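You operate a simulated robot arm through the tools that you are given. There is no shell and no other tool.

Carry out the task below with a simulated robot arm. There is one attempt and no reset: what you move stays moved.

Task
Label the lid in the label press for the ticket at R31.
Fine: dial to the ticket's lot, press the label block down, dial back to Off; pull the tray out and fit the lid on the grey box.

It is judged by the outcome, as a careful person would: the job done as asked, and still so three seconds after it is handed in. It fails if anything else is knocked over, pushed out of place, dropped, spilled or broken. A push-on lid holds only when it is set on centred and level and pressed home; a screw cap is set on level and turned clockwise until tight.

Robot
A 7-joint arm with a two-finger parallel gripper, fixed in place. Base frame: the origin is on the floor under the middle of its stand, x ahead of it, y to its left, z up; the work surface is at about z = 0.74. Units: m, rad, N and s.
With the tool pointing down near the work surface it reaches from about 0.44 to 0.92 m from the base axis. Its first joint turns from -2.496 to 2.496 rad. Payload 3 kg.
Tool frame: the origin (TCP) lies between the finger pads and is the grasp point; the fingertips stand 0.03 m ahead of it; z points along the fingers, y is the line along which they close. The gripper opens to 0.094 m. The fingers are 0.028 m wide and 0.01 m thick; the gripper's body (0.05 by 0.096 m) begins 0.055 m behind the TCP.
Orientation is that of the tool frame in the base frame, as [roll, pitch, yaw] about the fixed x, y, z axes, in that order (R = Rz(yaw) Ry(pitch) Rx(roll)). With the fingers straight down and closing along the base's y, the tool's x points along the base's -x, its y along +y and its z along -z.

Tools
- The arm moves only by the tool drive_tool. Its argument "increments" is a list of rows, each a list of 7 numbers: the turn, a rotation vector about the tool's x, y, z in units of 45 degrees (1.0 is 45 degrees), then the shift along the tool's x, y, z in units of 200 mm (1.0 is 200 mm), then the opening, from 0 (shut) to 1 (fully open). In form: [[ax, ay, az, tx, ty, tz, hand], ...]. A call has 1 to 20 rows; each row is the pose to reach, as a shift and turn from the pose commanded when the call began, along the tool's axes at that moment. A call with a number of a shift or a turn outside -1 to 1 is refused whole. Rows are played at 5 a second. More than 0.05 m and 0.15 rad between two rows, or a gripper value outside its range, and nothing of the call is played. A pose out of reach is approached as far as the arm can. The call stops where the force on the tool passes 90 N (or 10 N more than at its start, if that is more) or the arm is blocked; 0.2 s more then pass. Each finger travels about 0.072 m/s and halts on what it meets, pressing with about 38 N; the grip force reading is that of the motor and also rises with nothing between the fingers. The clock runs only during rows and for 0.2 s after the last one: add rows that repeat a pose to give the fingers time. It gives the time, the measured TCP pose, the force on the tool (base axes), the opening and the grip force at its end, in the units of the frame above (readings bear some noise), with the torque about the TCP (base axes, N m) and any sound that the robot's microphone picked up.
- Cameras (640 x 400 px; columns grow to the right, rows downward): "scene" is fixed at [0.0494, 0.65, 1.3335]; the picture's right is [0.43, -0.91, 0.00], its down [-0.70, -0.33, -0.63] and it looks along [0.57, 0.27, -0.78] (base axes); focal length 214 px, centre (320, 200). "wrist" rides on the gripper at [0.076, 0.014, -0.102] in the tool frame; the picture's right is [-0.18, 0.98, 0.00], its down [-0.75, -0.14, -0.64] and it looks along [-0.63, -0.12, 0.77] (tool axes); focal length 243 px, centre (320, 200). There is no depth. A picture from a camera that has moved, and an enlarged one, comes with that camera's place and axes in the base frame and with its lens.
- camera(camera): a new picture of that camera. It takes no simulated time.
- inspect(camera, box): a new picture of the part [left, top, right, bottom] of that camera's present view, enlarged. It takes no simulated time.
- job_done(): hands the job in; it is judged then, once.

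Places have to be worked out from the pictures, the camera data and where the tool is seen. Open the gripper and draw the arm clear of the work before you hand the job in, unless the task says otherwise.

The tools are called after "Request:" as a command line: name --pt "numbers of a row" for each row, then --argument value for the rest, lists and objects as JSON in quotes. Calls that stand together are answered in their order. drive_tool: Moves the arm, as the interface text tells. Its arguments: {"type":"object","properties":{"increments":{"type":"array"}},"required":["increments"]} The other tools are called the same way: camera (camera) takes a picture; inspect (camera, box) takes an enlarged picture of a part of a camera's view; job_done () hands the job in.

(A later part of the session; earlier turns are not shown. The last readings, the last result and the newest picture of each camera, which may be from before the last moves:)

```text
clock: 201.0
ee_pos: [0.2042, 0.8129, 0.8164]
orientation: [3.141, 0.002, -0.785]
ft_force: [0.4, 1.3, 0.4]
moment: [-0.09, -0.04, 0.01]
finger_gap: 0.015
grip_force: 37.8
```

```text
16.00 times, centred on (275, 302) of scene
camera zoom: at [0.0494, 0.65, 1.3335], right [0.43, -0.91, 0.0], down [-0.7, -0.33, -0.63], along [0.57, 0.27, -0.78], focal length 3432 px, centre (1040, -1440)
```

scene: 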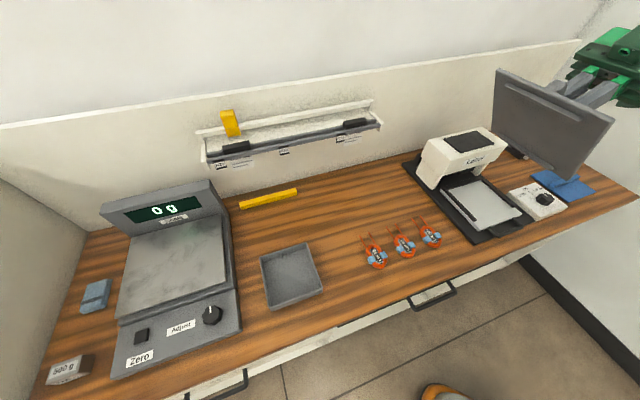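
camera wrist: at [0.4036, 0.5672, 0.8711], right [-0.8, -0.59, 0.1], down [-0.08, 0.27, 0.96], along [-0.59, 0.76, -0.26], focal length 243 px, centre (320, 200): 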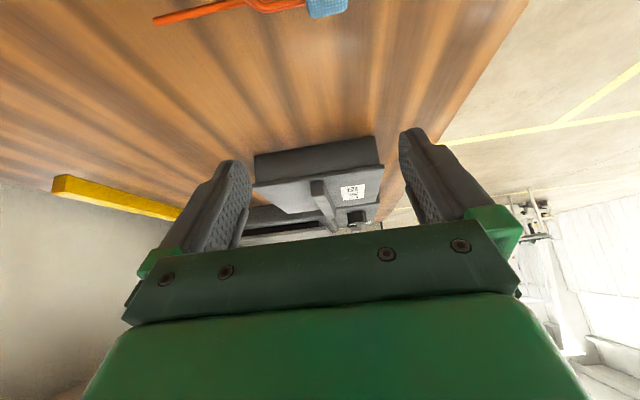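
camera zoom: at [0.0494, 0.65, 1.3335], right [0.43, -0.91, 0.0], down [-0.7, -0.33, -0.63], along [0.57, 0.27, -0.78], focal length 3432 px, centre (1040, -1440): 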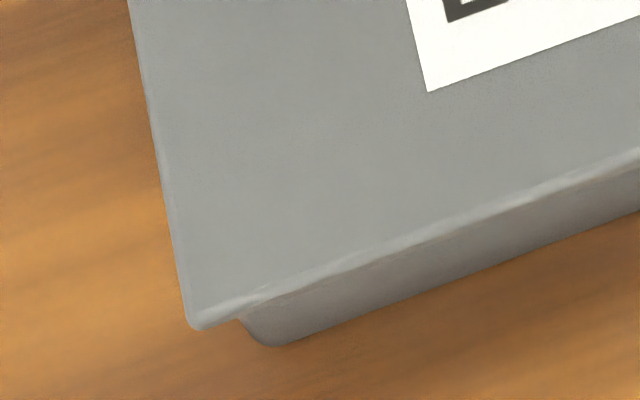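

Request:
drive_tool --pt "0 0 0 0.001 -0.0025 0 0" --pt "0 0 0 0.001 -0.0025 0.001 0" --pt "0 0 0 0.001 -0.0025 0.001 0" --pt "0 0 0 0.001 -0.0025 0.001 0.2" --pt "0 0 0 0.001 -0.0025 0.001 0.3" --pt "0 0 0 0.001 -0.0025 0.001 0.45" --pt "0 0 0 0.001 -0.0025 0.001 0.45" --pt "0 0 0 0.001 -0.0025 -0.06 0.45" --pt "0 0 0 0.001 -0.0025 -0.15 0.45" --pt "0 0 0 0.001 -0.0025 -0.22 0.45" --pt "0 0 0 0.001 -0.0025 -0.22 0.45"

Request:
inspect --camera "scene" --box '[260, 290, 290, 315]'

Request:
inspect --camera "scene" --box '[305, 270, 335, 295]'

```text
clock: 203.4
ee_pos: [0.2034, 0.8137, 0.8587]
orientation: [3.139, 0.001, -0.786]
ft_force: [0.1, 0.1, 0.2]
moment: [0.0, -0.01, -0.02]
finger_gap: 0.0425
grip_force: 0.1
```

```text
16.00 times, centred on (275, 302) of scene
camera zoom: at [0.0494, 0.65, 1.3335], right [0.43, -0.91, 0.0], down [-0.7, -0.33, -0.63], along [0.57, 0.27, -0.78], focal length 3432 px, centre (1040, -1440)
```

zoom: 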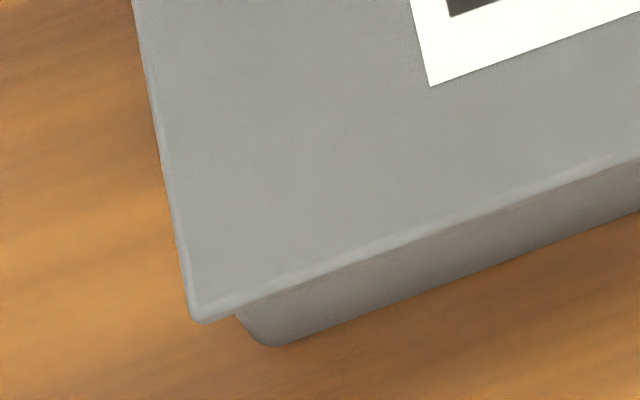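

```text
16.00 times, centred on (320, 282) of scene
camera zoom: at [0.0494, 0.65, 1.3335], right [0.43, -0.91, 0.0], down [-0.7, -0.33, -0.63], along [0.57, 0.27, -0.78], focal length 3432 px, centre (320, -1120)
```

zoom: 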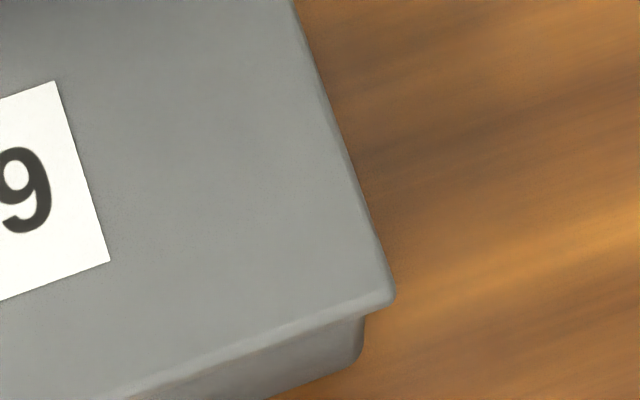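

The lid sits free and centred within about 0.2 mm. Now the near-horizontal view of the seam from the right side.

Request:
drive_tool --pt "0 0 0 0.05 0 -0.2 0.6" --pt "0 0 0 0.25 0 -0.25 0.8" --pt "0 -0.12 0 0.45 0.02 -0.2 1" --pt "0 -0.24 0 0.62 0.05 -0.12 1" --pt "0 -0.38 0 0.78 0.07 -0.03 1" --pt "0 -0.52 0 0.9 0.09 0.06 1" --pt "0 -0.66 0 0.96 0.09 0.1 1" --pt "0 -0.78 0 0.96 0.09 0.13 1" --pt "0 -0.9 0 0.96 0.09 0.16 1" --pt "0 -0.99 0 0.96 0.09 0.19 1" --pt "0 -0.99 0 0.96 0.09 0.19 1"

Request:
camera --camera "wrist"

Request:
inspect --camera "scene" --box '[240, 200, 460, 320]'

```text
clock: 205.8
ee_pos: [0.3275, 0.6638, 0.8221]
orientation: [-3.14, 0.78, -0.784]
ft_force: [-0.4, 0.2, 0.3]
moment: [0.03, -0.02, -0.01]
finger_gap: 0.094
grip_force: 0.0
```

```text
taken
camera wrist: at [0.4069, 0.5646, 0.8409], right [-0.79, -0.6, 0.13], down [0.04, 0.16, 0.99], along [-0.61, 0.78, -0.1], focal length 243 px, centre (320, 200)
```

wrist: 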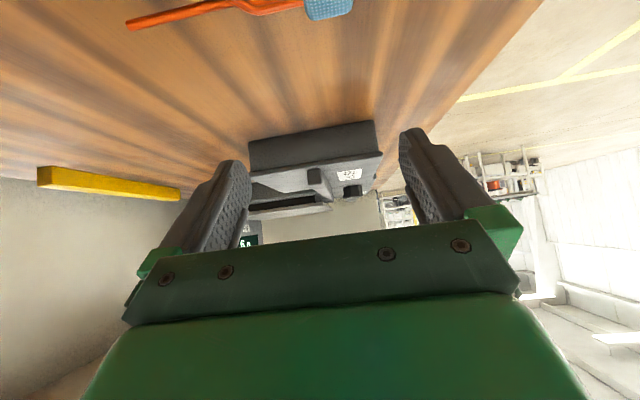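

```text
2.91 times, centred on (350, 260) of scene
camera zoom: at [0.0494, 0.65, 1.3335], right [0.43, -0.91, 0.0], down [-0.7, -0.33, -0.63], along [0.57, 0.27, -0.78], focal length 624 px, centre (233, 26)
```

zoom: 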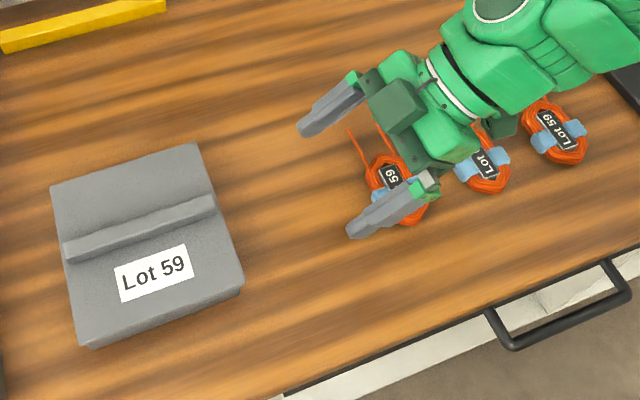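

Request:
drive_tool --pt "0 0 0 0.03 0 0.03 1" --pt "0 0 0 0.065 0 0.066 1" --pt "0 0 0 0.0985 0 0.0995 1" --pt "0 0 0 0.0985 0 0.0995 1"

Request:
camera --camera "wrist"

Request:
inspect --camera "wrist" --box '[240, 110, 400, 200]'

Request:
inspect --camera "wrist" --box '[355, 125, 390, 160]'

Request:
inspect --camera "wrist" --box '[240, 145, 280, 180]'

```text
clock: 206.8
ee_pos: [0.3269, 0.6649, 0.7922]
orientation: [-3.139, 0.779, -0.783]
ft_force: [-0.4, 0.4, 0.0]
moment: [0.04, -0.02, 0.01]
finger_gap: 0.0941
grip_force: 0.0
```

```text
taken
camera wrist: at [0.4068, 0.5652, 0.8113], right [-0.79, -0.6, 0.13], down [0.04, 0.16, 0.99], along [-0.61, 0.78, -0.1], focal length 243 px, centre (320, 200)
```

wrist: 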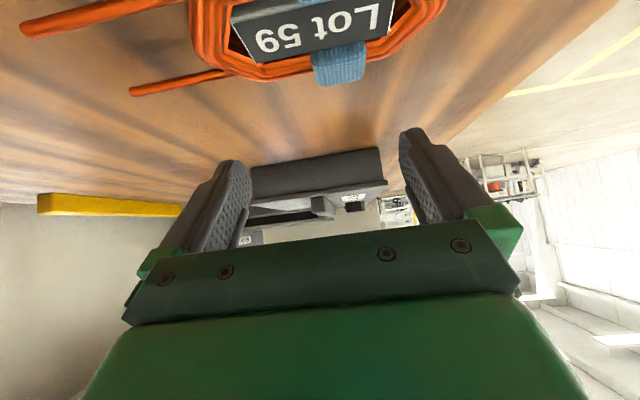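

```text
4.00 times, centred on (320, 155) of wrist
camera zoom: at [0.4068, 0.5652, 0.8113], right [-0.79, -0.6, 0.13], down [0.04, 0.16, 0.99], along [-0.61, 0.78, -0.1], focal length 970 px, centre (320, 380)
```

zoom: 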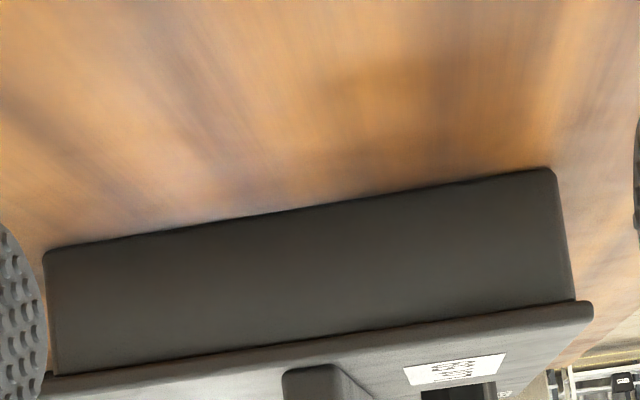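

```text
11.43 times, centred on (372, 142) of wrist
camera zoom: at [0.4068, 0.5652, 0.8113], right [-0.79, -0.6, 0.13], down [0.04, 0.16, 0.99], along [-0.61, 0.78, -0.1], focal length 2773 px, centre (-280, 857)
```

zoom: 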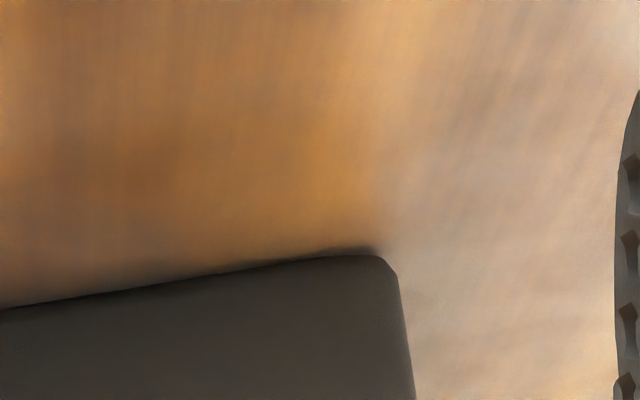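

```text
11.43 times, centred on (260, 162) of wrist
camera zoom: at [0.4068, 0.5652, 0.8113], right [-0.79, -0.6, 0.13], down [0.04, 0.16, 0.99], along [-0.61, 0.78, -0.1], focal length 2773 px, centre (1006, 629)
```

zoom: 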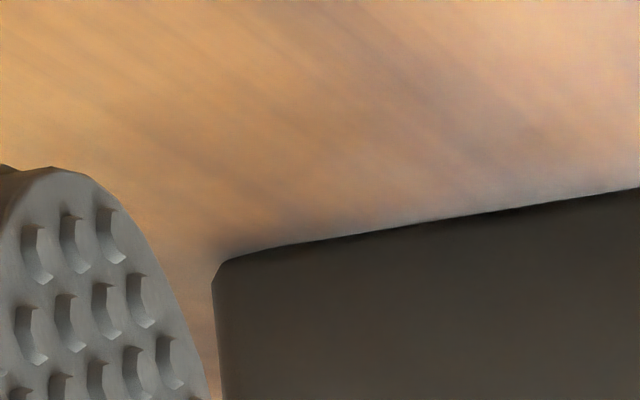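

Now zoom in on the lid–rim seam itself at both ends and in the middle.

Request:
inspect --camera "wrist" --box '[365, 170, 395, 195]'

Request:
inspect --camera "wrist" --box '[300, 175, 340, 200]'

Request:
inspect --camera "wrist" --box '[245, 180, 280, 205]'

```text
16.00 times, centred on (380, 182) of wrist
camera zoom: at [0.4068, 0.5652, 0.8113], right [-0.79, -0.6, 0.13], down [0.04, 0.16, 0.99], along [-0.61, 0.78, -0.1], focal length 3882 px, centre (-640, 480)
```

zoom: 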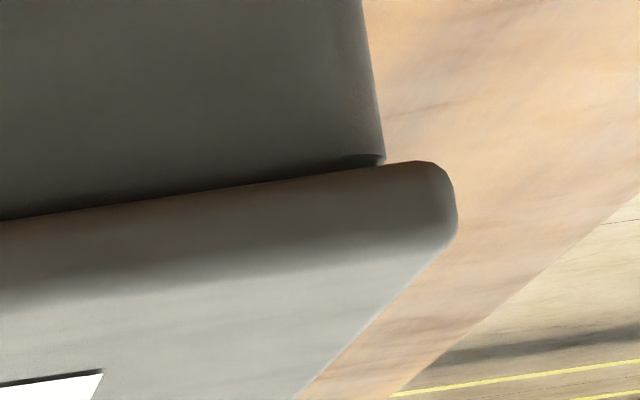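

```text
16.00 times, centred on (320, 188) of wrist
camera zoom: at [0.4068, 0.5652, 0.8113], right [-0.79, -0.6, 0.13], down [0.04, 0.16, 0.99], along [-0.61, 0.78, -0.1], focal length 3882 px, centre (320, 400)
```

zoom: 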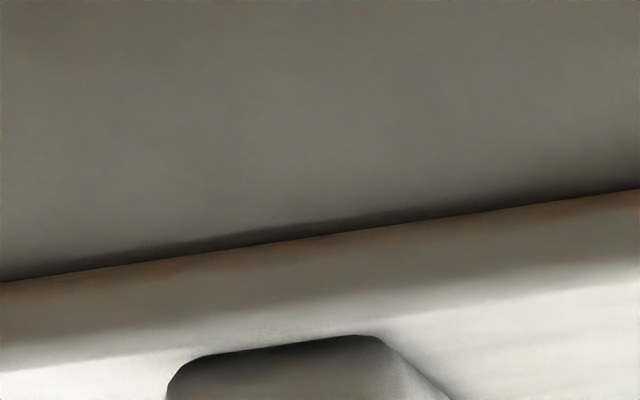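

```text
16.00 times, centred on (262, 192) of wrist
camera zoom: at [0.4068, 0.5652, 0.8113], right [-0.79, -0.6, 0.13], down [0.04, 0.16, 0.99], along [-0.61, 0.78, -0.1], focal length 3882 px, centre (1240, 320)
```

zoom: 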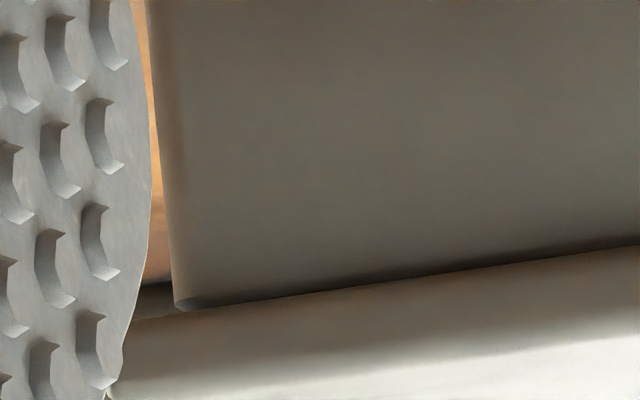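

The seam is tight: the plate rests right on the rounded rim along the whole side, under 0.5 mm. The lid is fully home mechanically. I'll return above it for the final press.

Request:
drive_tool --pt "0 0 0 -0.08 0 -0.083 1" --pt "0 0.08 0 -0.165 0 -0.166 1" --pt "0 0.2 0 -0.246 0 -0.249 1" --pt "0 0.3 0 -0.3 0 -0.3 1" --pt "0 0.3 0 -0.3 0 -0.3 1"

```text
clock: 208.0
ee_pos: [0.3276, 0.6656, 0.877]
orientation: [3.139, 0.543, -0.787]
ft_force: [0.2, 1.0, -0.3]
moment: [0.01, -0.01, 0.0]
finger_gap: 0.0941
grip_force: 0.0
```

Request:
drive_tool --pt "0 0.1 0 -0.124 -0.012 0.06 0.8" --pt "0 0.2 0 -0.248 -0.025 0.12 0.6" --pt "0 0.3 0 -0.372 -0.037 0.18 0.4" --pt "0 0.4 0 -0.496 -0.049 0.24 0.2" --pt "0 0.5 0 -0.62 -0.061 0.3 0" --pt "0 0.6 0 -0.744 -0.074 0.36 0" --pt "0 0.691 0 -0.8685 -0.086 0.4195 0" --pt "0 0.691 0 -0.8685 -0.086 0.4195 0"

Request:
inspect --camera "scene" --box '[260, 290, 290, 315]'

Request:
inspect --camera "wrist" --box '[180, 0, 440, 220]'

```text
clock: 209.8
ee_pos: [0.2025, 0.8145, 0.8948]
orientation: [-3.141, -0.002, -0.787]
ft_force: [0.4, 0.8, 0.7]
moment: [0.0, -0.01, 0.0]
finger_gap: 0.0
grip_force: 33.1
```

```text
16.00 times, centred on (275, 302) of scene
camera zoom: at [0.0494, 0.65, 1.3335], right [0.43, -0.91, 0.0], down [-0.7, -0.33, -0.63], along [0.57, 0.27, -0.78], focal length 3432 px, centre (1040, -1440)
```

zoom: 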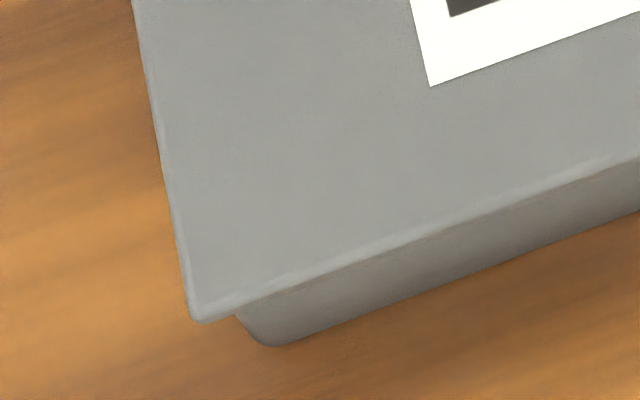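

```text
1.82 times, centred on (310, 110) of wrist
camera zoom: at [0.2465, 0.7489, 0.9975], right [-0.83, -0.56, 0.0], down [-0.43, 0.63, 0.64], along [-0.36, 0.53, -0.77], focal length 441 px, centre (338, 364)
```

zoom: 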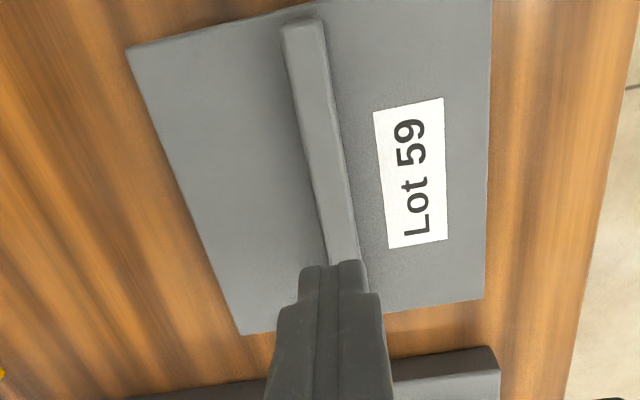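

The lid is unmoved. Final brisk press on the bar's centre, straight down and straight up.

Request:
drive_tool --pt "0 0 0 0 0 0.12 0" --pt "0 0 0 0 0 0.22 0" --pt "0 0 0 0 0 0.29 0" --pt "0 0 0 0 0 0.323 0" --pt "0 0 0 0 0 0.342 0" --pt "0 0 0 0 0 0.344 0" --pt "0 0 0 0 0 0.32 0" --pt "0 0 0 0 0 0.22 0" --pt "0 0 0 0 0 0.05 0" --pt "0 0 0 0 0 0.0 0"

Request:
inspect --camera "scene" --box '[260, 290, 290, 315]'

Request:
inspect --camera "scene" --box '[305, 270, 335, 295]'

```text
clock: 212.0
ee_pos: [0.2013, 0.8153, 0.8951]
orientation: [-3.139, 0.001, -0.785]
ft_force: [-0.1, -0.8, -0.4]
moment: [0.0, 0.01, 0.0]
finger_gap: 0.0
grip_force: 32.7
```

```text
16.00 times, centred on (275, 302) of scene
camera zoom: at [0.0494, 0.65, 1.3335], right [0.43, -0.91, 0.0], down [-0.7, -0.33, -0.63], along [0.57, 0.27, -0.78], focal length 3432 px, centre (1040, -1440)
```

zoom: 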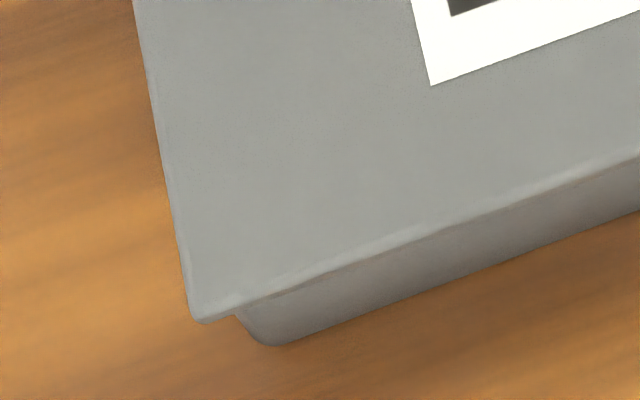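

```text
16.00 times, centred on (320, 282) of scene
camera zoom: at [0.0494, 0.65, 1.3335], right [0.43, -0.91, 0.0], down [-0.7, -0.33, -0.63], along [0.57, 0.27, -0.78], focal length 3432 px, centre (320, -1120)
```

zoom: 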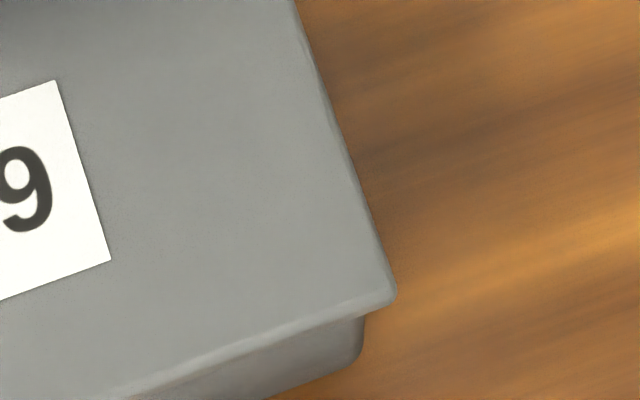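

Moved less than 0.2 mm. One firmer brisk press (about 70 N), same straight path.

Request:
drive_tool --pt "0 0 0 0 0 0.12 0" --pt "0 0 0 0 0 0.22 0" --pt "0 0 0 0 0 0.29 0" --pt "0 0 0 0 0 0.323 0" --pt "0 0 0 0 0 0.34 0" --pt "0 0 0 0 0 0.356 0" --pt "0 0 0 0 0 0.336 0" --pt "0 0 0 0 0 0.31 0" --pt "0 0 0 0 0 0.2 0" --pt "0 0 0 0 0 0.05 0" --pt "0 0 0 0 0 0.0 0"

Request:
inspect --camera "scene" --box '[260, 290, 290, 315]'

Request:
inspect --camera "scene" --box '[305, 270, 335, 295]'

```text
clock: 214.4
ee_pos: [0.2025, 0.8139, 0.8968]
orientation: [-3.14, 0.002, -0.786]
ft_force: [-0.1, -0.2, -0.1]
moment: [0.02, -0.01, -0.01]
finger_gap: 0.0
grip_force: 34.0
```

```text
16.00 times, centred on (275, 302) of scene
camera zoom: at [0.0494, 0.65, 1.3335], right [0.43, -0.91, 0.0], down [-0.7, -0.33, -0.63], along [0.57, 0.27, -0.78], focal length 3432 px, centre (1040, -1440)
```

zoom: 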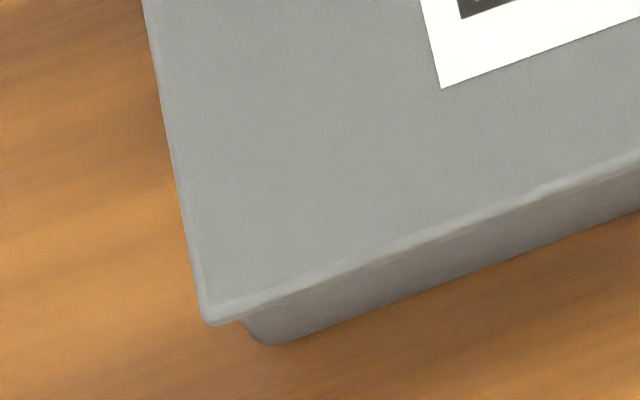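

```text
16.00 times, centred on (320, 282) of scene
camera zoom: at [0.0494, 0.65, 1.3335], right [0.43, -0.91, 0.0], down [-0.7, -0.33, -0.63], along [0.57, 0.27, -0.78], focal length 3432 px, centre (320, -1120)
```

zoom: 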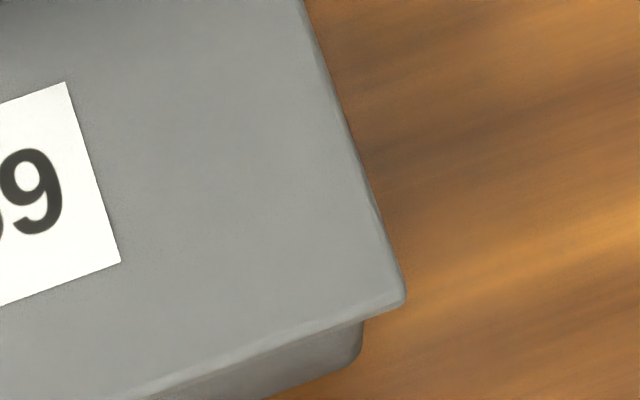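

The firmer press nudged the lid 1.6 mm. I'll do this properly: grip the bar with the fingertips right at the plate, so the lid is locked to the tool, and press up in stages while correcting the lid's position from the scene view at each stage.

Request:
drive_tool --pt "0 0 0 0.012 0.001 0 0.3" --pt "0 0 0 0.012 0.001 0.05 0.5" --pt "0 0 0 0.012 0.001 0.2 0.5" --pt "0 0 0 0.012 0.001 0.34 0.5" --pt "0 0 0 0.012 0.001 0.415 0.5" --pt "0 0 0 0.012 0.001 0.428 0.5" --pt "0 0 0 0.012 0.001 0.428 0.5"

```text
clock: 216.0
ee_pos: [0.2032, 0.8131, 0.8113]
orientation: [-3.137, 0.002, -0.786]
ft_force: [-0.6, 4.4, 21.7]
moment: [-0.16, 0.25, 0.01]
finger_gap: 0.0471
grip_force: 0.3
```

Tips are touching the plate (22 N). Back up 1.2 mm, then close on the bar.

Request:
drive_tool --pt "0 0 0 0 0 -0.004 0.5" --pt "0 0 0 0 0 -0.006 0.5" --pt "0 0 0 0 0 -0.006 0.4" --pt "0 0 0 0 0 -0.006 0.25" --pt "0 0 0 0 0 -0.006 0.1" --pt "0 0 0 0 0 -0.006 0" --pt "0 0 0 0 0 -0.006 0"

Request:
inspect --camera "scene" --box '[260, 290, 290, 315]'

```text
clock: 217.6
ee_pos: [0.2054, 0.812, 0.811]
orientation: [-3.14, -0.001, -0.787]
ft_force: [3.8, 4.7, 22.3]
moment: [0.13, -0.03, 0.17]
finger_gap: 0.0151
grip_force: 38.2
```

```text
16.00 times, centred on (275, 302) of scene
camera zoom: at [0.0494, 0.65, 1.3335], right [0.43, -0.91, 0.0], down [-0.7, -0.33, -0.63], along [0.57, 0.27, -0.78], focal length 3432 px, centre (1040, -1440)
```

zoom: 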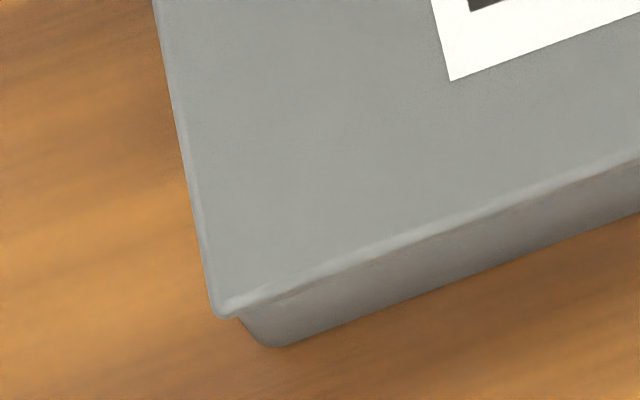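

Request:
drive_tool --pt "0 0 0 0 0 -0.01 0" --pt "0 0 0 -0.008 0 -0.014 0" --pt "0 0 0 -0.0155 0 -0.014 0" --pt "0 0 0 -0.0155 0 -0.014 0"

Request:
inspect --camera "scene" --box '[260, 290, 290, 315]'

Request:
inspect --camera "scene" --box '[305, 270, 335, 295]'

```text
clock: 218.6
ee_pos: [0.2021, 0.8148, 0.8135]
orientation: [-3.141, 0.0, -0.786]
ft_force: [0.2, -0.1, -1.0]
moment: [-0.03, -0.01, 0.04]
finger_gap: 0.0147
grip_force: 38.1
```

```text
16.00 times, centred on (275, 302) of scene
camera zoom: at [0.0494, 0.65, 1.3335], right [0.43, -0.91, 0.0], down [-0.7, -0.33, -0.63], along [0.57, 0.27, -0.78], focal length 3432 px, centre (1040, -1440)
```

zoom: 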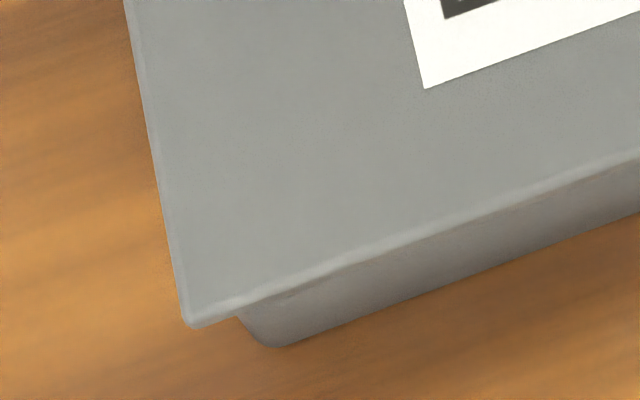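

```text
16.00 times, centred on (320, 282) of scene
camera zoom: at [0.0494, 0.65, 1.3335], right [0.43, -0.91, 0.0], down [-0.7, -0.33, -0.63], along [0.57, 0.27, -0.78], focal length 3432 px, centre (320, -1120)
```

zoom: 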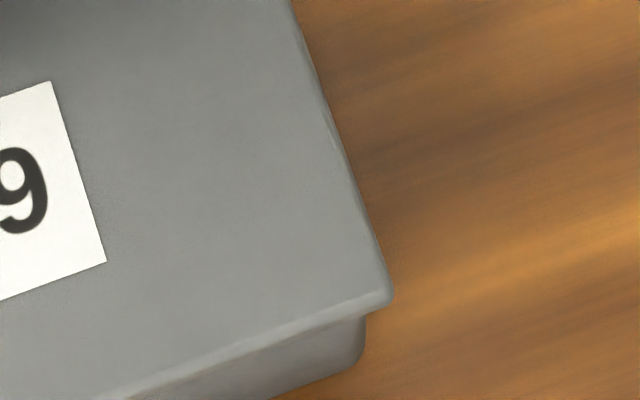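

Request:
drive_tool --pt "0 0 0 0.0023 -0.0018 0 0" --pt "0 0 0 0.0023 -0.0018 0.005 0" --pt "0 0 0 0.0023 -0.0018 0.01 0" --pt "0 0 0 0.0023 -0.0018 0.01 0"

Request:
inspect --camera "scene" --box '[260, 290, 290, 315]'

```text
clock: 219.6
ee_pos: [0.2037, 0.8139, 0.8124]
orientation: [-3.138, -0.001, -0.786]
ft_force: [0.4, -0.6, -0.8]
moment: [-0.03, -0.02, 0.02]
finger_gap: 0.0152
grip_force: 38.3
```

```text
16.00 times, centred on (275, 302) of scene
camera zoom: at [0.0494, 0.65, 1.3335], right [0.43, -0.91, 0.0], down [-0.7, -0.33, -0.63], along [0.57, 0.27, -0.78], focal length 3432 px, centre (1040, -1440)
```

zoom: 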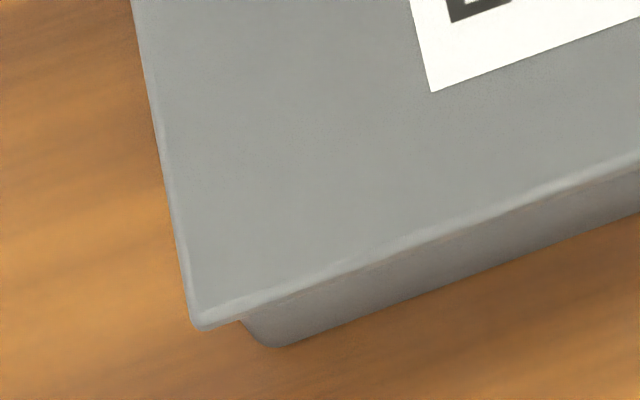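

Request:
drive_tool --pt "0 0 0 -0.0005 -0.0035 0.003 0" --pt "0 0 0 -0.0005 -0.0035 0.006 0" --pt "0 0 0 -0.0005 -0.0035 0.009 0" --pt "0 0 0 -0.0005 -0.0035 0.009 0"

Request:
inspect --camera "scene" --box '[260, 290, 290, 315]'

```text
clock: 220.6
ee_pos: [0.2037, 0.8139, 0.8126]
orientation: [-3.139, 0.002, -0.785]
ft_force: [-0.8, -5.2, 24.5]
moment: [-0.58, -0.21, 0.05]
finger_gap: 0.015
grip_force: 37.9
```

```text
16.00 times, centred on (275, 302) of scene
camera zoom: at [0.0494, 0.65, 1.3335], right [0.43, -0.91, 0.0], down [-0.7, -0.33, -0.63], along [0.57, 0.27, -0.78], focal length 3432 px, centre (1040, -1440)
```

zoom: 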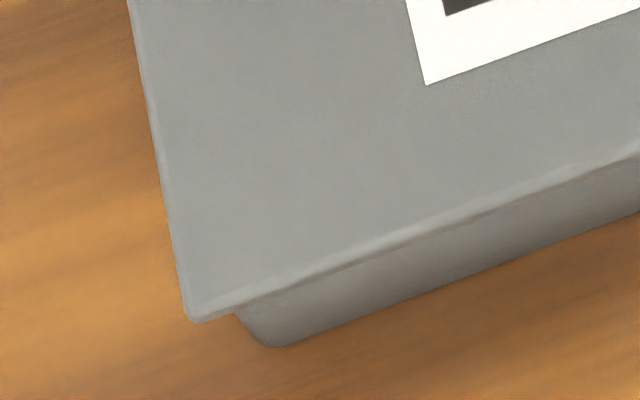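

24 N, offset about 0.5 mm. Stage up the load with a small correction.

Request:
drive_tool --pt "0 0 0 0.001 0.002 0.004 0" --pt "0 0 0 0.0015 0.003 0.008 0" --pt "0 0 0 0.0015 0.003 0.008 0"

Request:
inspect --camera "scene" --box '[260, 290, 290, 315]'

```text
clock: 221.4
ee_pos: [0.2034, 0.8157, 0.8124]
orientation: [-3.134, 0.003, -0.788]
ft_force: [2.3, 6.8, 65.4]
moment: [-0.19, -0.06, 0.06]
finger_gap: 0.015
grip_force: 37.5
```

```text
16.00 times, centred on (275, 302) of scene
camera zoom: at [0.0494, 0.65, 1.3335], right [0.43, -0.91, 0.0], down [-0.7, -0.33, -0.63], along [0.57, 0.27, -0.78], focal length 3432 px, centre (1040, -1440)
```

zoom: 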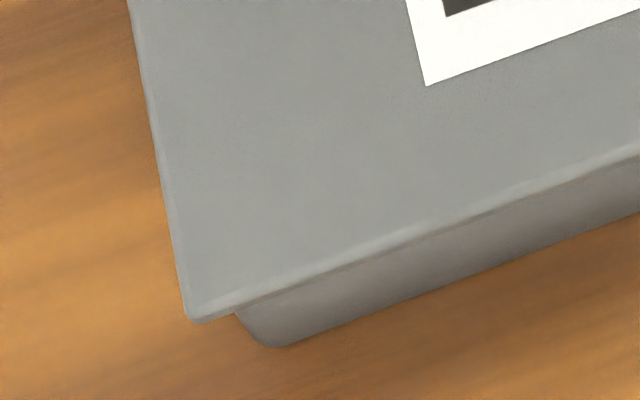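

65 N and centred within 0.4 mm. A little more, toward 85 N.

Request:
drive_tool --pt "-0.004 0.001 0 0.0003 0.0005 0.002 0" --pt "-0.006 0.002 0 0.0005 0.001 0.003 0" --pt "-0.006 0.002 0 0.0005 0.001 0.003 0"

Request:
inspect --camera "scene" --box '[260, 290, 290, 315]'

```text
clock: 222.4
ee_pos: [0.2032, 0.8153, 0.8122]
orientation: [-3.138, 0.003, -0.785]
ft_force: [-0.7, 1.8, 7.3]
moment: [-0.35, -0.09, 0.01]
finger_gap: 0.0149
grip_force: 38.1
stopped in row 3: the force on the tool passed its limit at 91 N (the readings are from after the stop); the commanded pose is now the measured one
```

```text
16.00 times, centred on (275, 302) of scene
camera zoom: at [0.0494, 0.65, 1.3335], right [0.43, -0.91, 0.0], down [-0.7, -0.33, -0.63], along [0.57, 0.27, -0.78], focal length 3432 px, centre (1040, -1440)
```

zoom: 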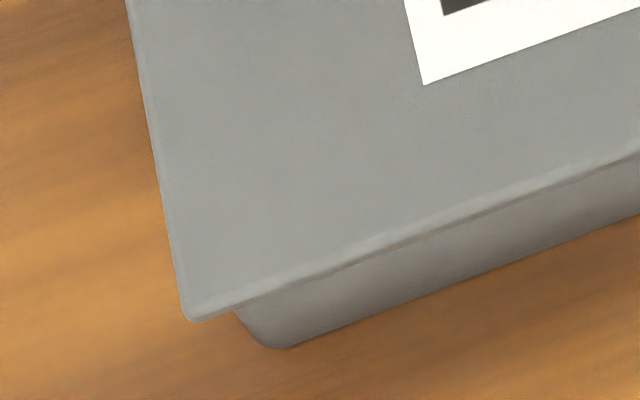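

91 N while centred within half a millimetre, so it has definitely been pressed home. Now I'll finish cleanly: ease off, regrip a little higher so the tips are clear of the plate, do a last fine centring, and release.

Request:
drive_tool --pt "0 0 0 0.0015 0.0015 -0.002 0" --pt "0 0 0 0.003 0.003 -0.003 0" --pt "0 0 0 0.003 0.003 -0.003 0"

Request:
inspect --camera "scene" --box '[260, 290, 290, 315]'

```text
clock: 223.2
ee_pos: [0.2034, 0.8143, 0.8123]
orientation: [-3.139, 0.001, -0.786]
ft_force: [0.4, 3.9, 11.2]
moment: [0.09, 0.12, 0.01]
finger_gap: 0.0149
grip_force: 37.8
```

```text
16.00 times, centred on (275, 302) of scene
camera zoom: at [0.0494, 0.65, 1.3335], right [0.43, -0.91, 0.0], down [-0.7, -0.33, -0.63], along [0.57, 0.27, -0.78], focal length 3432 px, centre (1040, -1440)
```

zoom: 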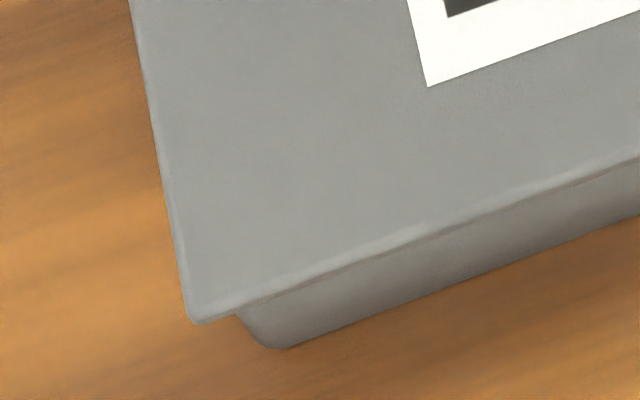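

Request:
drive_tool --pt "0 0 0 0 0 -0.0025 0" --pt "0 0 0 0 0 -0.0025 0" --pt "0 0 0 0 0 -0.0025 0.22" --pt "0 0 0 0 0 -0.0025 0.24" --pt "0 0 0 0 0 -0.02 0.24" --pt "0 0 0 0 0 -0.025 0.24" --pt "0 0 0 0 0 -0.025 0.1" --pt "0 0 0 0 0 -0.025 0" --pt "0 0 0 0 0 -0.025 0"

Request:
inspect --camera "scene" --box '[260, 290, 290, 315]'

Request:
inspect --camera "scene" --box '[305, 270, 335, 295]'

```text
clock: 225.2
ee_pos: [0.2026, 0.8142, 0.8163]
orientation: [3.141, 0.002, -0.786]
ft_force: [0.3, -0.3, 0.0]
moment: [0.02, 0.01, -0.02]
finger_gap: 0.0148
grip_force: 38.3
```

```text
16.00 times, centred on (275, 302) of scene
camera zoom: at [0.0494, 0.65, 1.3335], right [0.43, -0.91, 0.0], down [-0.7, -0.33, -0.63], along [0.57, 0.27, -0.78], focal length 3432 px, centre (1040, -1440)
```

zoom: 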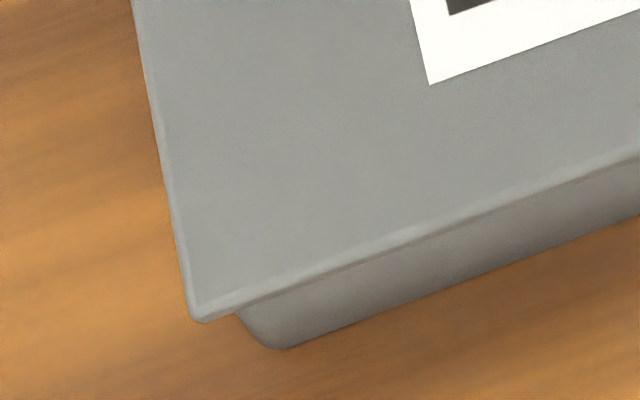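

```text
16.00 times, centred on (320, 282) of scene
camera zoom: at [0.0494, 0.65, 1.3335], right [0.43, -0.91, 0.0], down [-0.7, -0.33, -0.63], along [0.57, 0.27, -0.78], focal length 3432 px, centre (320, -1120)
```

zoom: 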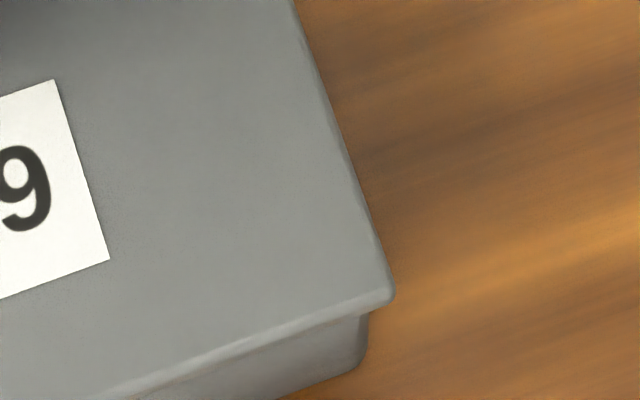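

Request:
drive_tool --pt "0 0 0 0.0013 0.002 0 0" --pt "0 0 0 0.0013 0.0035 0 0" --pt "0 0 0 0.0013 0.0035 0 0"

Request:
inspect --camera "scene" --box '[260, 290, 290, 315]'

Request:
inspect --camera "scene" --box '[305, 270, 335, 295]'

```text
clock: 226.0
ee_pos: [0.2028, 0.8131, 0.816]
orientation: [-3.138, 0.001, -0.786]
ft_force: [0.1, -0.5, 0.3]
moment: [0.0, -0.04, -0.02]
finger_gap: 0.0149
grip_force: 37.9
```

```text
16.00 times, centred on (275, 302) of scene
camera zoom: at [0.0494, 0.65, 1.3335], right [0.43, -0.91, 0.0], down [-0.7, -0.33, -0.63], along [0.57, 0.27, -0.78], focal length 3432 px, centre (1040, -1440)
```

zoom: 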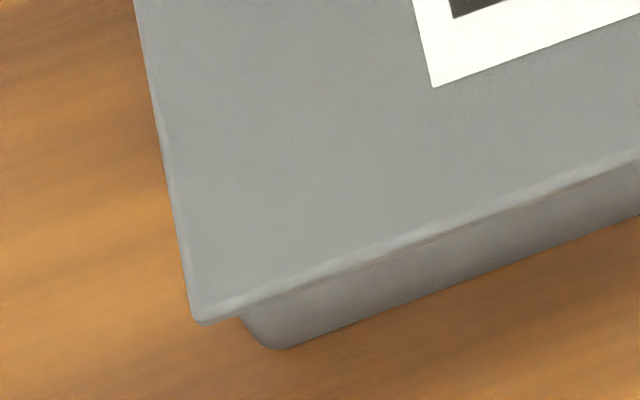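

```text
16.00 times, centred on (320, 282) of scene
camera zoom: at [0.0494, 0.65, 1.3335], right [0.43, -0.91, 0.0], down [-0.7, -0.33, -0.63], along [0.57, 0.27, -0.78], focal length 3432 px, centre (320, -1120)
```

zoom: 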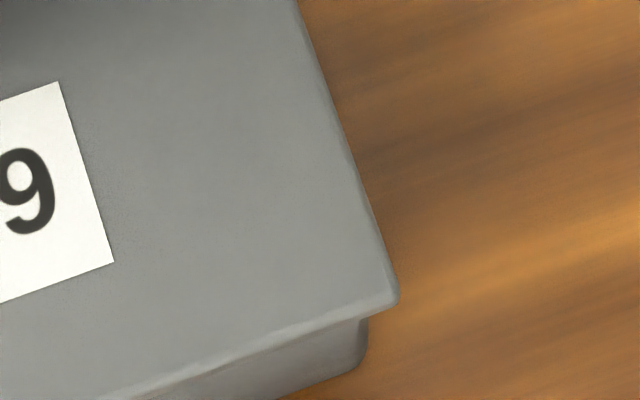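

Centred on the box within about 0.3 mm at zero force. Release, rise, then one last brisk press.

Request:
drive_tool --pt "0 0 0 0 0 0 0.2" --pt "0 0 0 0 0 0 0.3" --pt "0 0 0 0 0 0 0.45" --pt "0 0 0 0 0 0 0.45" --pt "0 0 0 0 0 -0.06 0.45" --pt "0 0 0 0 0 -0.15 0.45" --pt "0 0 0 0 0 -0.22 0.2" --pt "0 0 0 0 0 -0.22 0" --pt "0 0 0 0 0 -0.22 0"

Request:
inspect --camera "scene" --box '[260, 290, 290, 315]'

```text
clock: 228.0
ee_pos: [0.2029, 0.8137, 0.8619]
orientation: [3.141, 0.002, -0.785]
ft_force: [0.1, -0.9, -0.1]
moment: [0.0, 0.02, 0.0]
finger_gap: 0.0003
grip_force: 32.9
```

```text
16.00 times, centred on (275, 302) of scene
camera zoom: at [0.0494, 0.65, 1.3335], right [0.43, -0.91, 0.0], down [-0.7, -0.33, -0.63], along [0.57, 0.27, -0.78], focal length 3432 px, centre (1040, -1440)
```

zoom: 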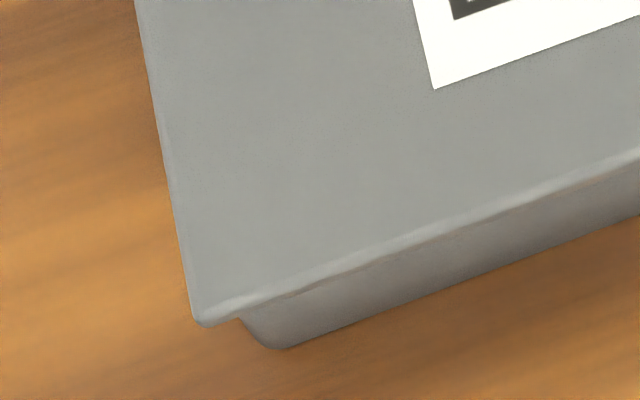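

Request:
drive_tool --pt "0 0 0 0 0 0.08 0" --pt "0 0 0 0 0 0.13 0" --pt "0 0 0 0 0 0.158 0" --pt "0 0 0 0 0 0.177 0" --pt "0 0 0 0 0 0.179 0" --pt "0 0 0 0 0 0.155 0" --pt "0 0 0 0 0 0.06 0" --pt "0 0 0 0 0 -0.1 0" --pt "0 0 0 0 0 -0.15 0"

Request:
inspect --camera "scene" --box '[260, 290, 290, 315]'

Request:
inspect --camera "scene" --box '[305, 270, 335, 295]'

```text
clock: 230.0
ee_pos: [0.2031, 0.8135, 0.8907]
orientation: [-3.141, 0.001, -0.789]
ft_force: [-0.5, 0.5, 0.6]
moment: [-0.04, 0.0, 0.03]
finger_gap: 0.0
grip_force: 34.0
```

```text
16.00 times, centred on (275, 302) of scene
camera zoom: at [0.0494, 0.65, 1.3335], right [0.43, -0.91, 0.0], down [-0.7, -0.33, -0.63], along [0.57, 0.27, -0.78], focal length 3432 px, centre (1040, -1440)
```

zoom: 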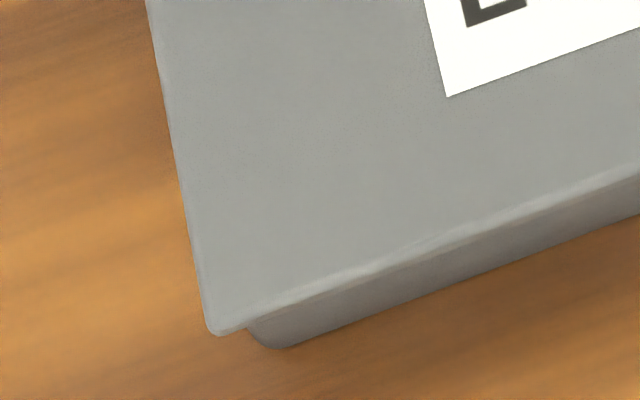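

```text
16.00 times, centred on (320, 282) of scene
camera zoom: at [0.0494, 0.65, 1.3335], right [0.43, -0.91, 0.0], down [-0.7, -0.33, -0.63], along [0.57, 0.27, -0.78], focal length 3432 px, centre (320, -1120)
```

zoom: 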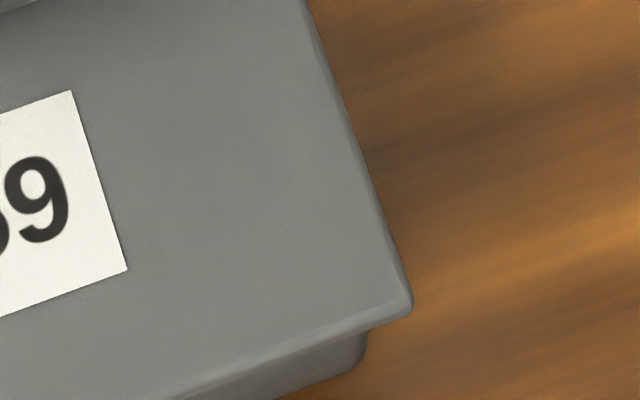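

This time the tip dragged the lid 2 mm again; top-pressing isn't reliable because the fingertip grips the bar better than the lid grips the rim. I'll finish with the gripped method, which has been reliable: regrip, centre, press while holding, unload to zero, release.

Request:
drive_tool --pt "0 0 0 0.008 0.0085 0 0.3" --pt "0 0 0 0.008 0.0085 0.05 0.5" --pt "0 0 0 0.008 0.0085 0.18 0.5" --pt "0 0 0 0.008 0.0085 0.3 0.5" --pt "0 0 0 0.008 0.0085 0.36 0.5" --pt "0 0 0 0.008 0.0085 0.373 0.5" --pt "0 0 0 0.008 0.0085 0.373 0.4" --pt "0 0 0 0.008 0.0085 0.373 0.25" --pt "0 0 0 0.008 0.0085 0.373 0.1" --pt "0 0 0 0.008 0.0085 0.373 0" --pt "0 0 0 0.008 0.0085 0.373 0"

Request:
inspect --camera "scene" --box '[260, 290, 290, 315]'

```text
clock: 232.4
ee_pos: [0.2016, 0.8129, 0.816]
orientation: [-3.14, 0.004, -0.787]
ft_force: [-0.5, -0.3, 0.3]
moment: [-0.02, 0.04, 0.02]
finger_gap: 0.015
grip_force: 37.9
```

```text
16.00 times, centred on (275, 302) of scene
camera zoom: at [0.0494, 0.65, 1.3335], right [0.43, -0.91, 0.0], down [-0.7, -0.33, -0.63], along [0.57, 0.27, -0.78], focal length 3432 px, centre (1040, -1440)
```

zoom: 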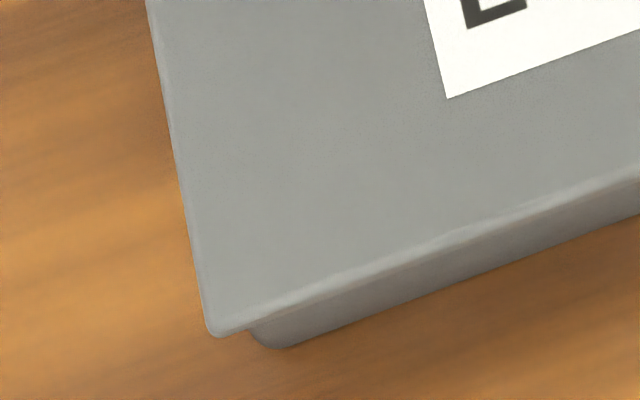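

Gripped with no shift. Lift 1.5 mm, shift s −1.5 mm and n +1.8 mm, lower.

Request:
drive_tool --pt "0 0 0 0 0 -0.006 0" --pt "0 0 0 -0.004 -0.005 -0.008 0" --pt "0 0 0 -0.0075 -0.009 -0.008 0" --pt "0 0 0 -0.0075 -0.009 -0.003 0" --pt "0 0 0 -0.0075 -0.009 0.001 0" --pt "0 0 0 -0.0075 -0.009 0.001 0"

Request:
inspect --camera "scene" --box '[260, 290, 290, 315]'

Request:
inspect --camera "scene" --box '[305, 270, 335, 295]'

```text
clock: 233.8
ee_pos: [0.2028, 0.8137, 0.8156]
orientation: [3.14, 0.001, -0.785]
ft_force: [-0.4, 0.1, -0.1]
moment: [0.0, 0.03, 0.0]
finger_gap: 0.0151
grip_force: 37.7
```

```text
16.00 times, centred on (275, 302) of scene
camera zoom: at [0.0494, 0.65, 1.3335], right [0.43, -0.91, 0.0], down [-0.7, -0.33, -0.63], along [0.57, 0.27, -0.78], focal length 3432 px, centre (1040, -1440)
```

zoom: 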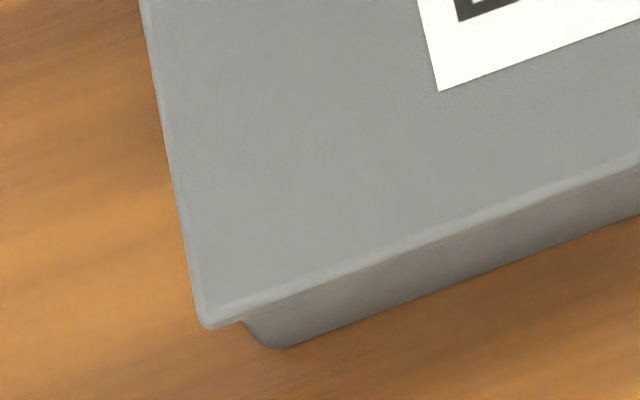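

```text
16.00 times, centred on (320, 282) of scene
camera zoom: at [0.0494, 0.65, 1.3335], right [0.43, -0.91, 0.0], down [-0.7, -0.33, -0.63], along [0.57, 0.27, -0.78], focal length 3432 px, centre (320, -1120)
```

zoom: 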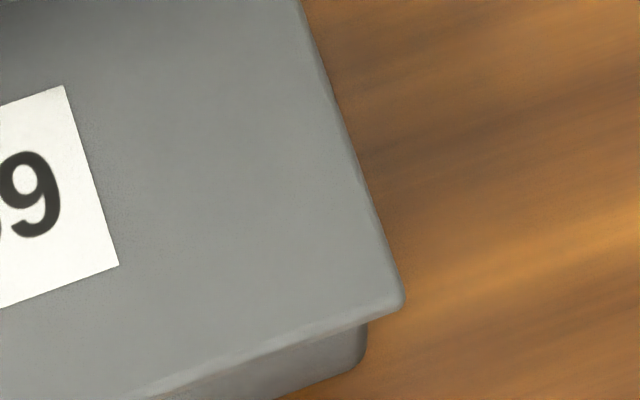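

Request:
drive_tool --pt "0 0 0 -0.003 -0.0022 0 0" --pt "0 0 0 -0.003 -0.0022 0.004 0" --pt "0 0 0 -0.0025 -0.0015 0.008 0" --pt "0 0 0 -0.002 -0.001 0.011 0" --pt "0 0 0 -0.002 -0.001 0.011 0"

Request:
inspect --camera "scene" --box '[260, 290, 290, 315]'

Request:
inspect --camera "scene" --box '[305, 270, 335, 295]'

```text
clock: 235.0
ee_pos: [0.2026, 0.8145, 0.8139]
orientation: [-3.139, 0.004, -0.785]
ft_force: [-2.2, -0.6, 35.6]
moment: [-0.05, 0.19, -0.03]
finger_gap: 0.0151
grip_force: 37.9
```

```text
16.00 times, centred on (275, 302) of scene
camera zoom: at [0.0494, 0.65, 1.3335], right [0.43, -0.91, 0.0], down [-0.7, -0.33, -0.63], along [0.57, 0.27, -0.78], focal length 3432 px, centre (1040, -1440)
```

zoom: 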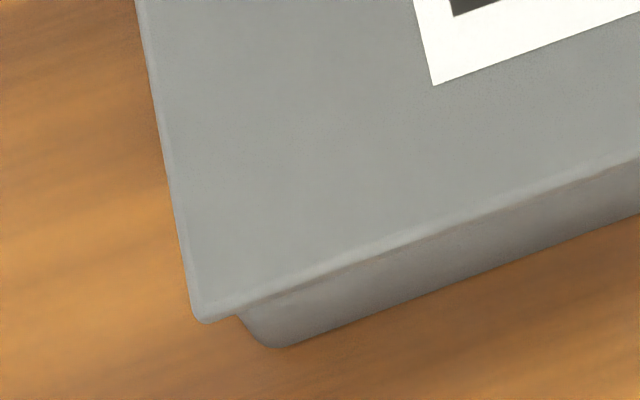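

```text
16.00 times, centred on (320, 282) of scene
camera zoom: at [0.0494, 0.65, 1.3335], right [0.43, -0.91, 0.0], down [-0.7, -0.33, -0.63], along [0.57, 0.27, -0.78], focal length 3432 px, centre (320, -1120)
```

zoom: 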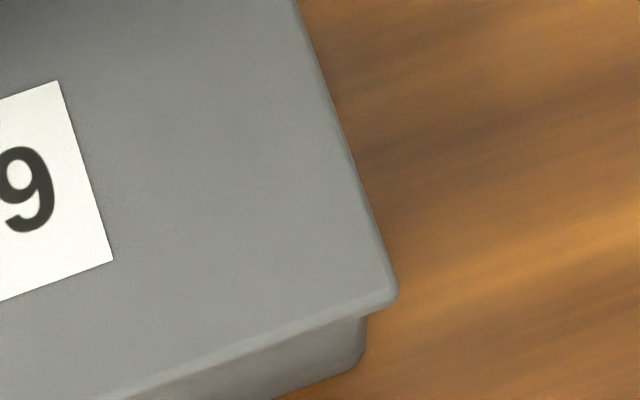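

36 N pressed and centred to about 0.6 mm. Unloading with a small correction.

Request:
drive_tool --pt "0 0 0 0 0.001 -0.004 0" --pt "0 0 0 0 0.0015 -0.007 0" --pt "0 0 0 0 0.0015 -0.007 0"

Request:
inspect --camera "scene" --box '[260, 290, 290, 315]'

```text
clock: 235.8
ee_pos: [0.203, 0.813, 0.8144]
orientation: [-3.141, 0.002, -0.788]
ft_force: [2.1, 5.9, 19.1]
moment: [0.53, 0.36, -0.05]
finger_gap: 0.015
grip_force: 37.9
```

```text
16.00 times, centred on (275, 302) of scene
camera zoom: at [0.0494, 0.65, 1.3335], right [0.43, -0.91, 0.0], down [-0.7, -0.33, -0.63], along [0.57, 0.27, -0.78], focal length 3432 px, centre (1040, -1440)
```

zoom: 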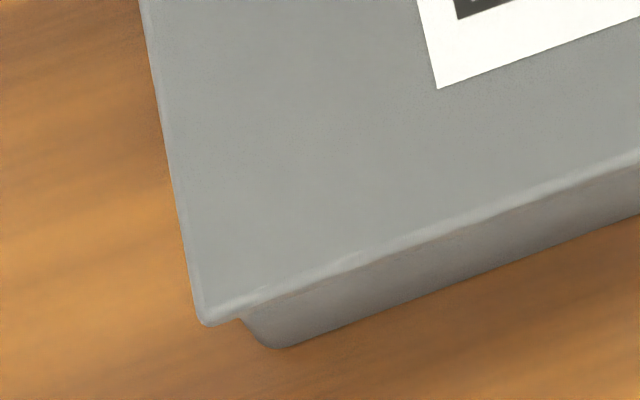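

Request:
drive_tool --pt "0 0 0 -0.0015 -0.001 -0.002 0" --pt "0 0 0 -0.003 -0.0015 -0.0038 0" --pt "0 0 0 -0.003 -0.0015 -0.0038 0"

Request:
inspect --camera "scene" --box '[260, 290, 290, 315]'

```text
clock: 236.6
ee_pos: [0.2017, 0.8138, 0.8152]
orientation: [3.141, 0.0, -0.786]
ft_force: [1.7, -0.7, 5.1]
moment: [-0.09, -0.14, 0.01]
finger_gap: 0.0151
grip_force: 38.1
```

```text
16.00 times, centred on (275, 302) of scene
camera zoom: at [0.0494, 0.65, 1.3335], right [0.43, -0.91, 0.0], down [-0.7, -0.33, -0.63], along [0.57, 0.27, -0.78], focal length 3432 px, centre (1040, -1440)
```

zoom: 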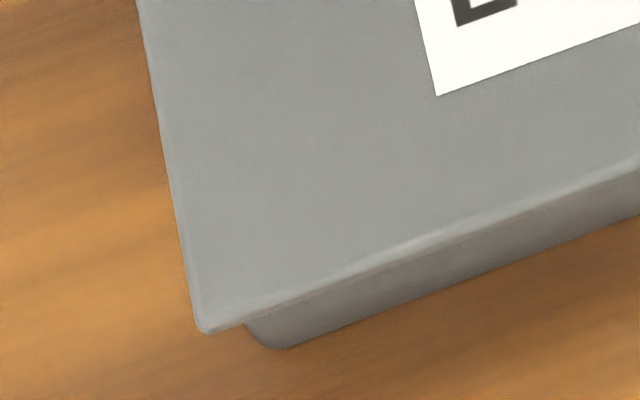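

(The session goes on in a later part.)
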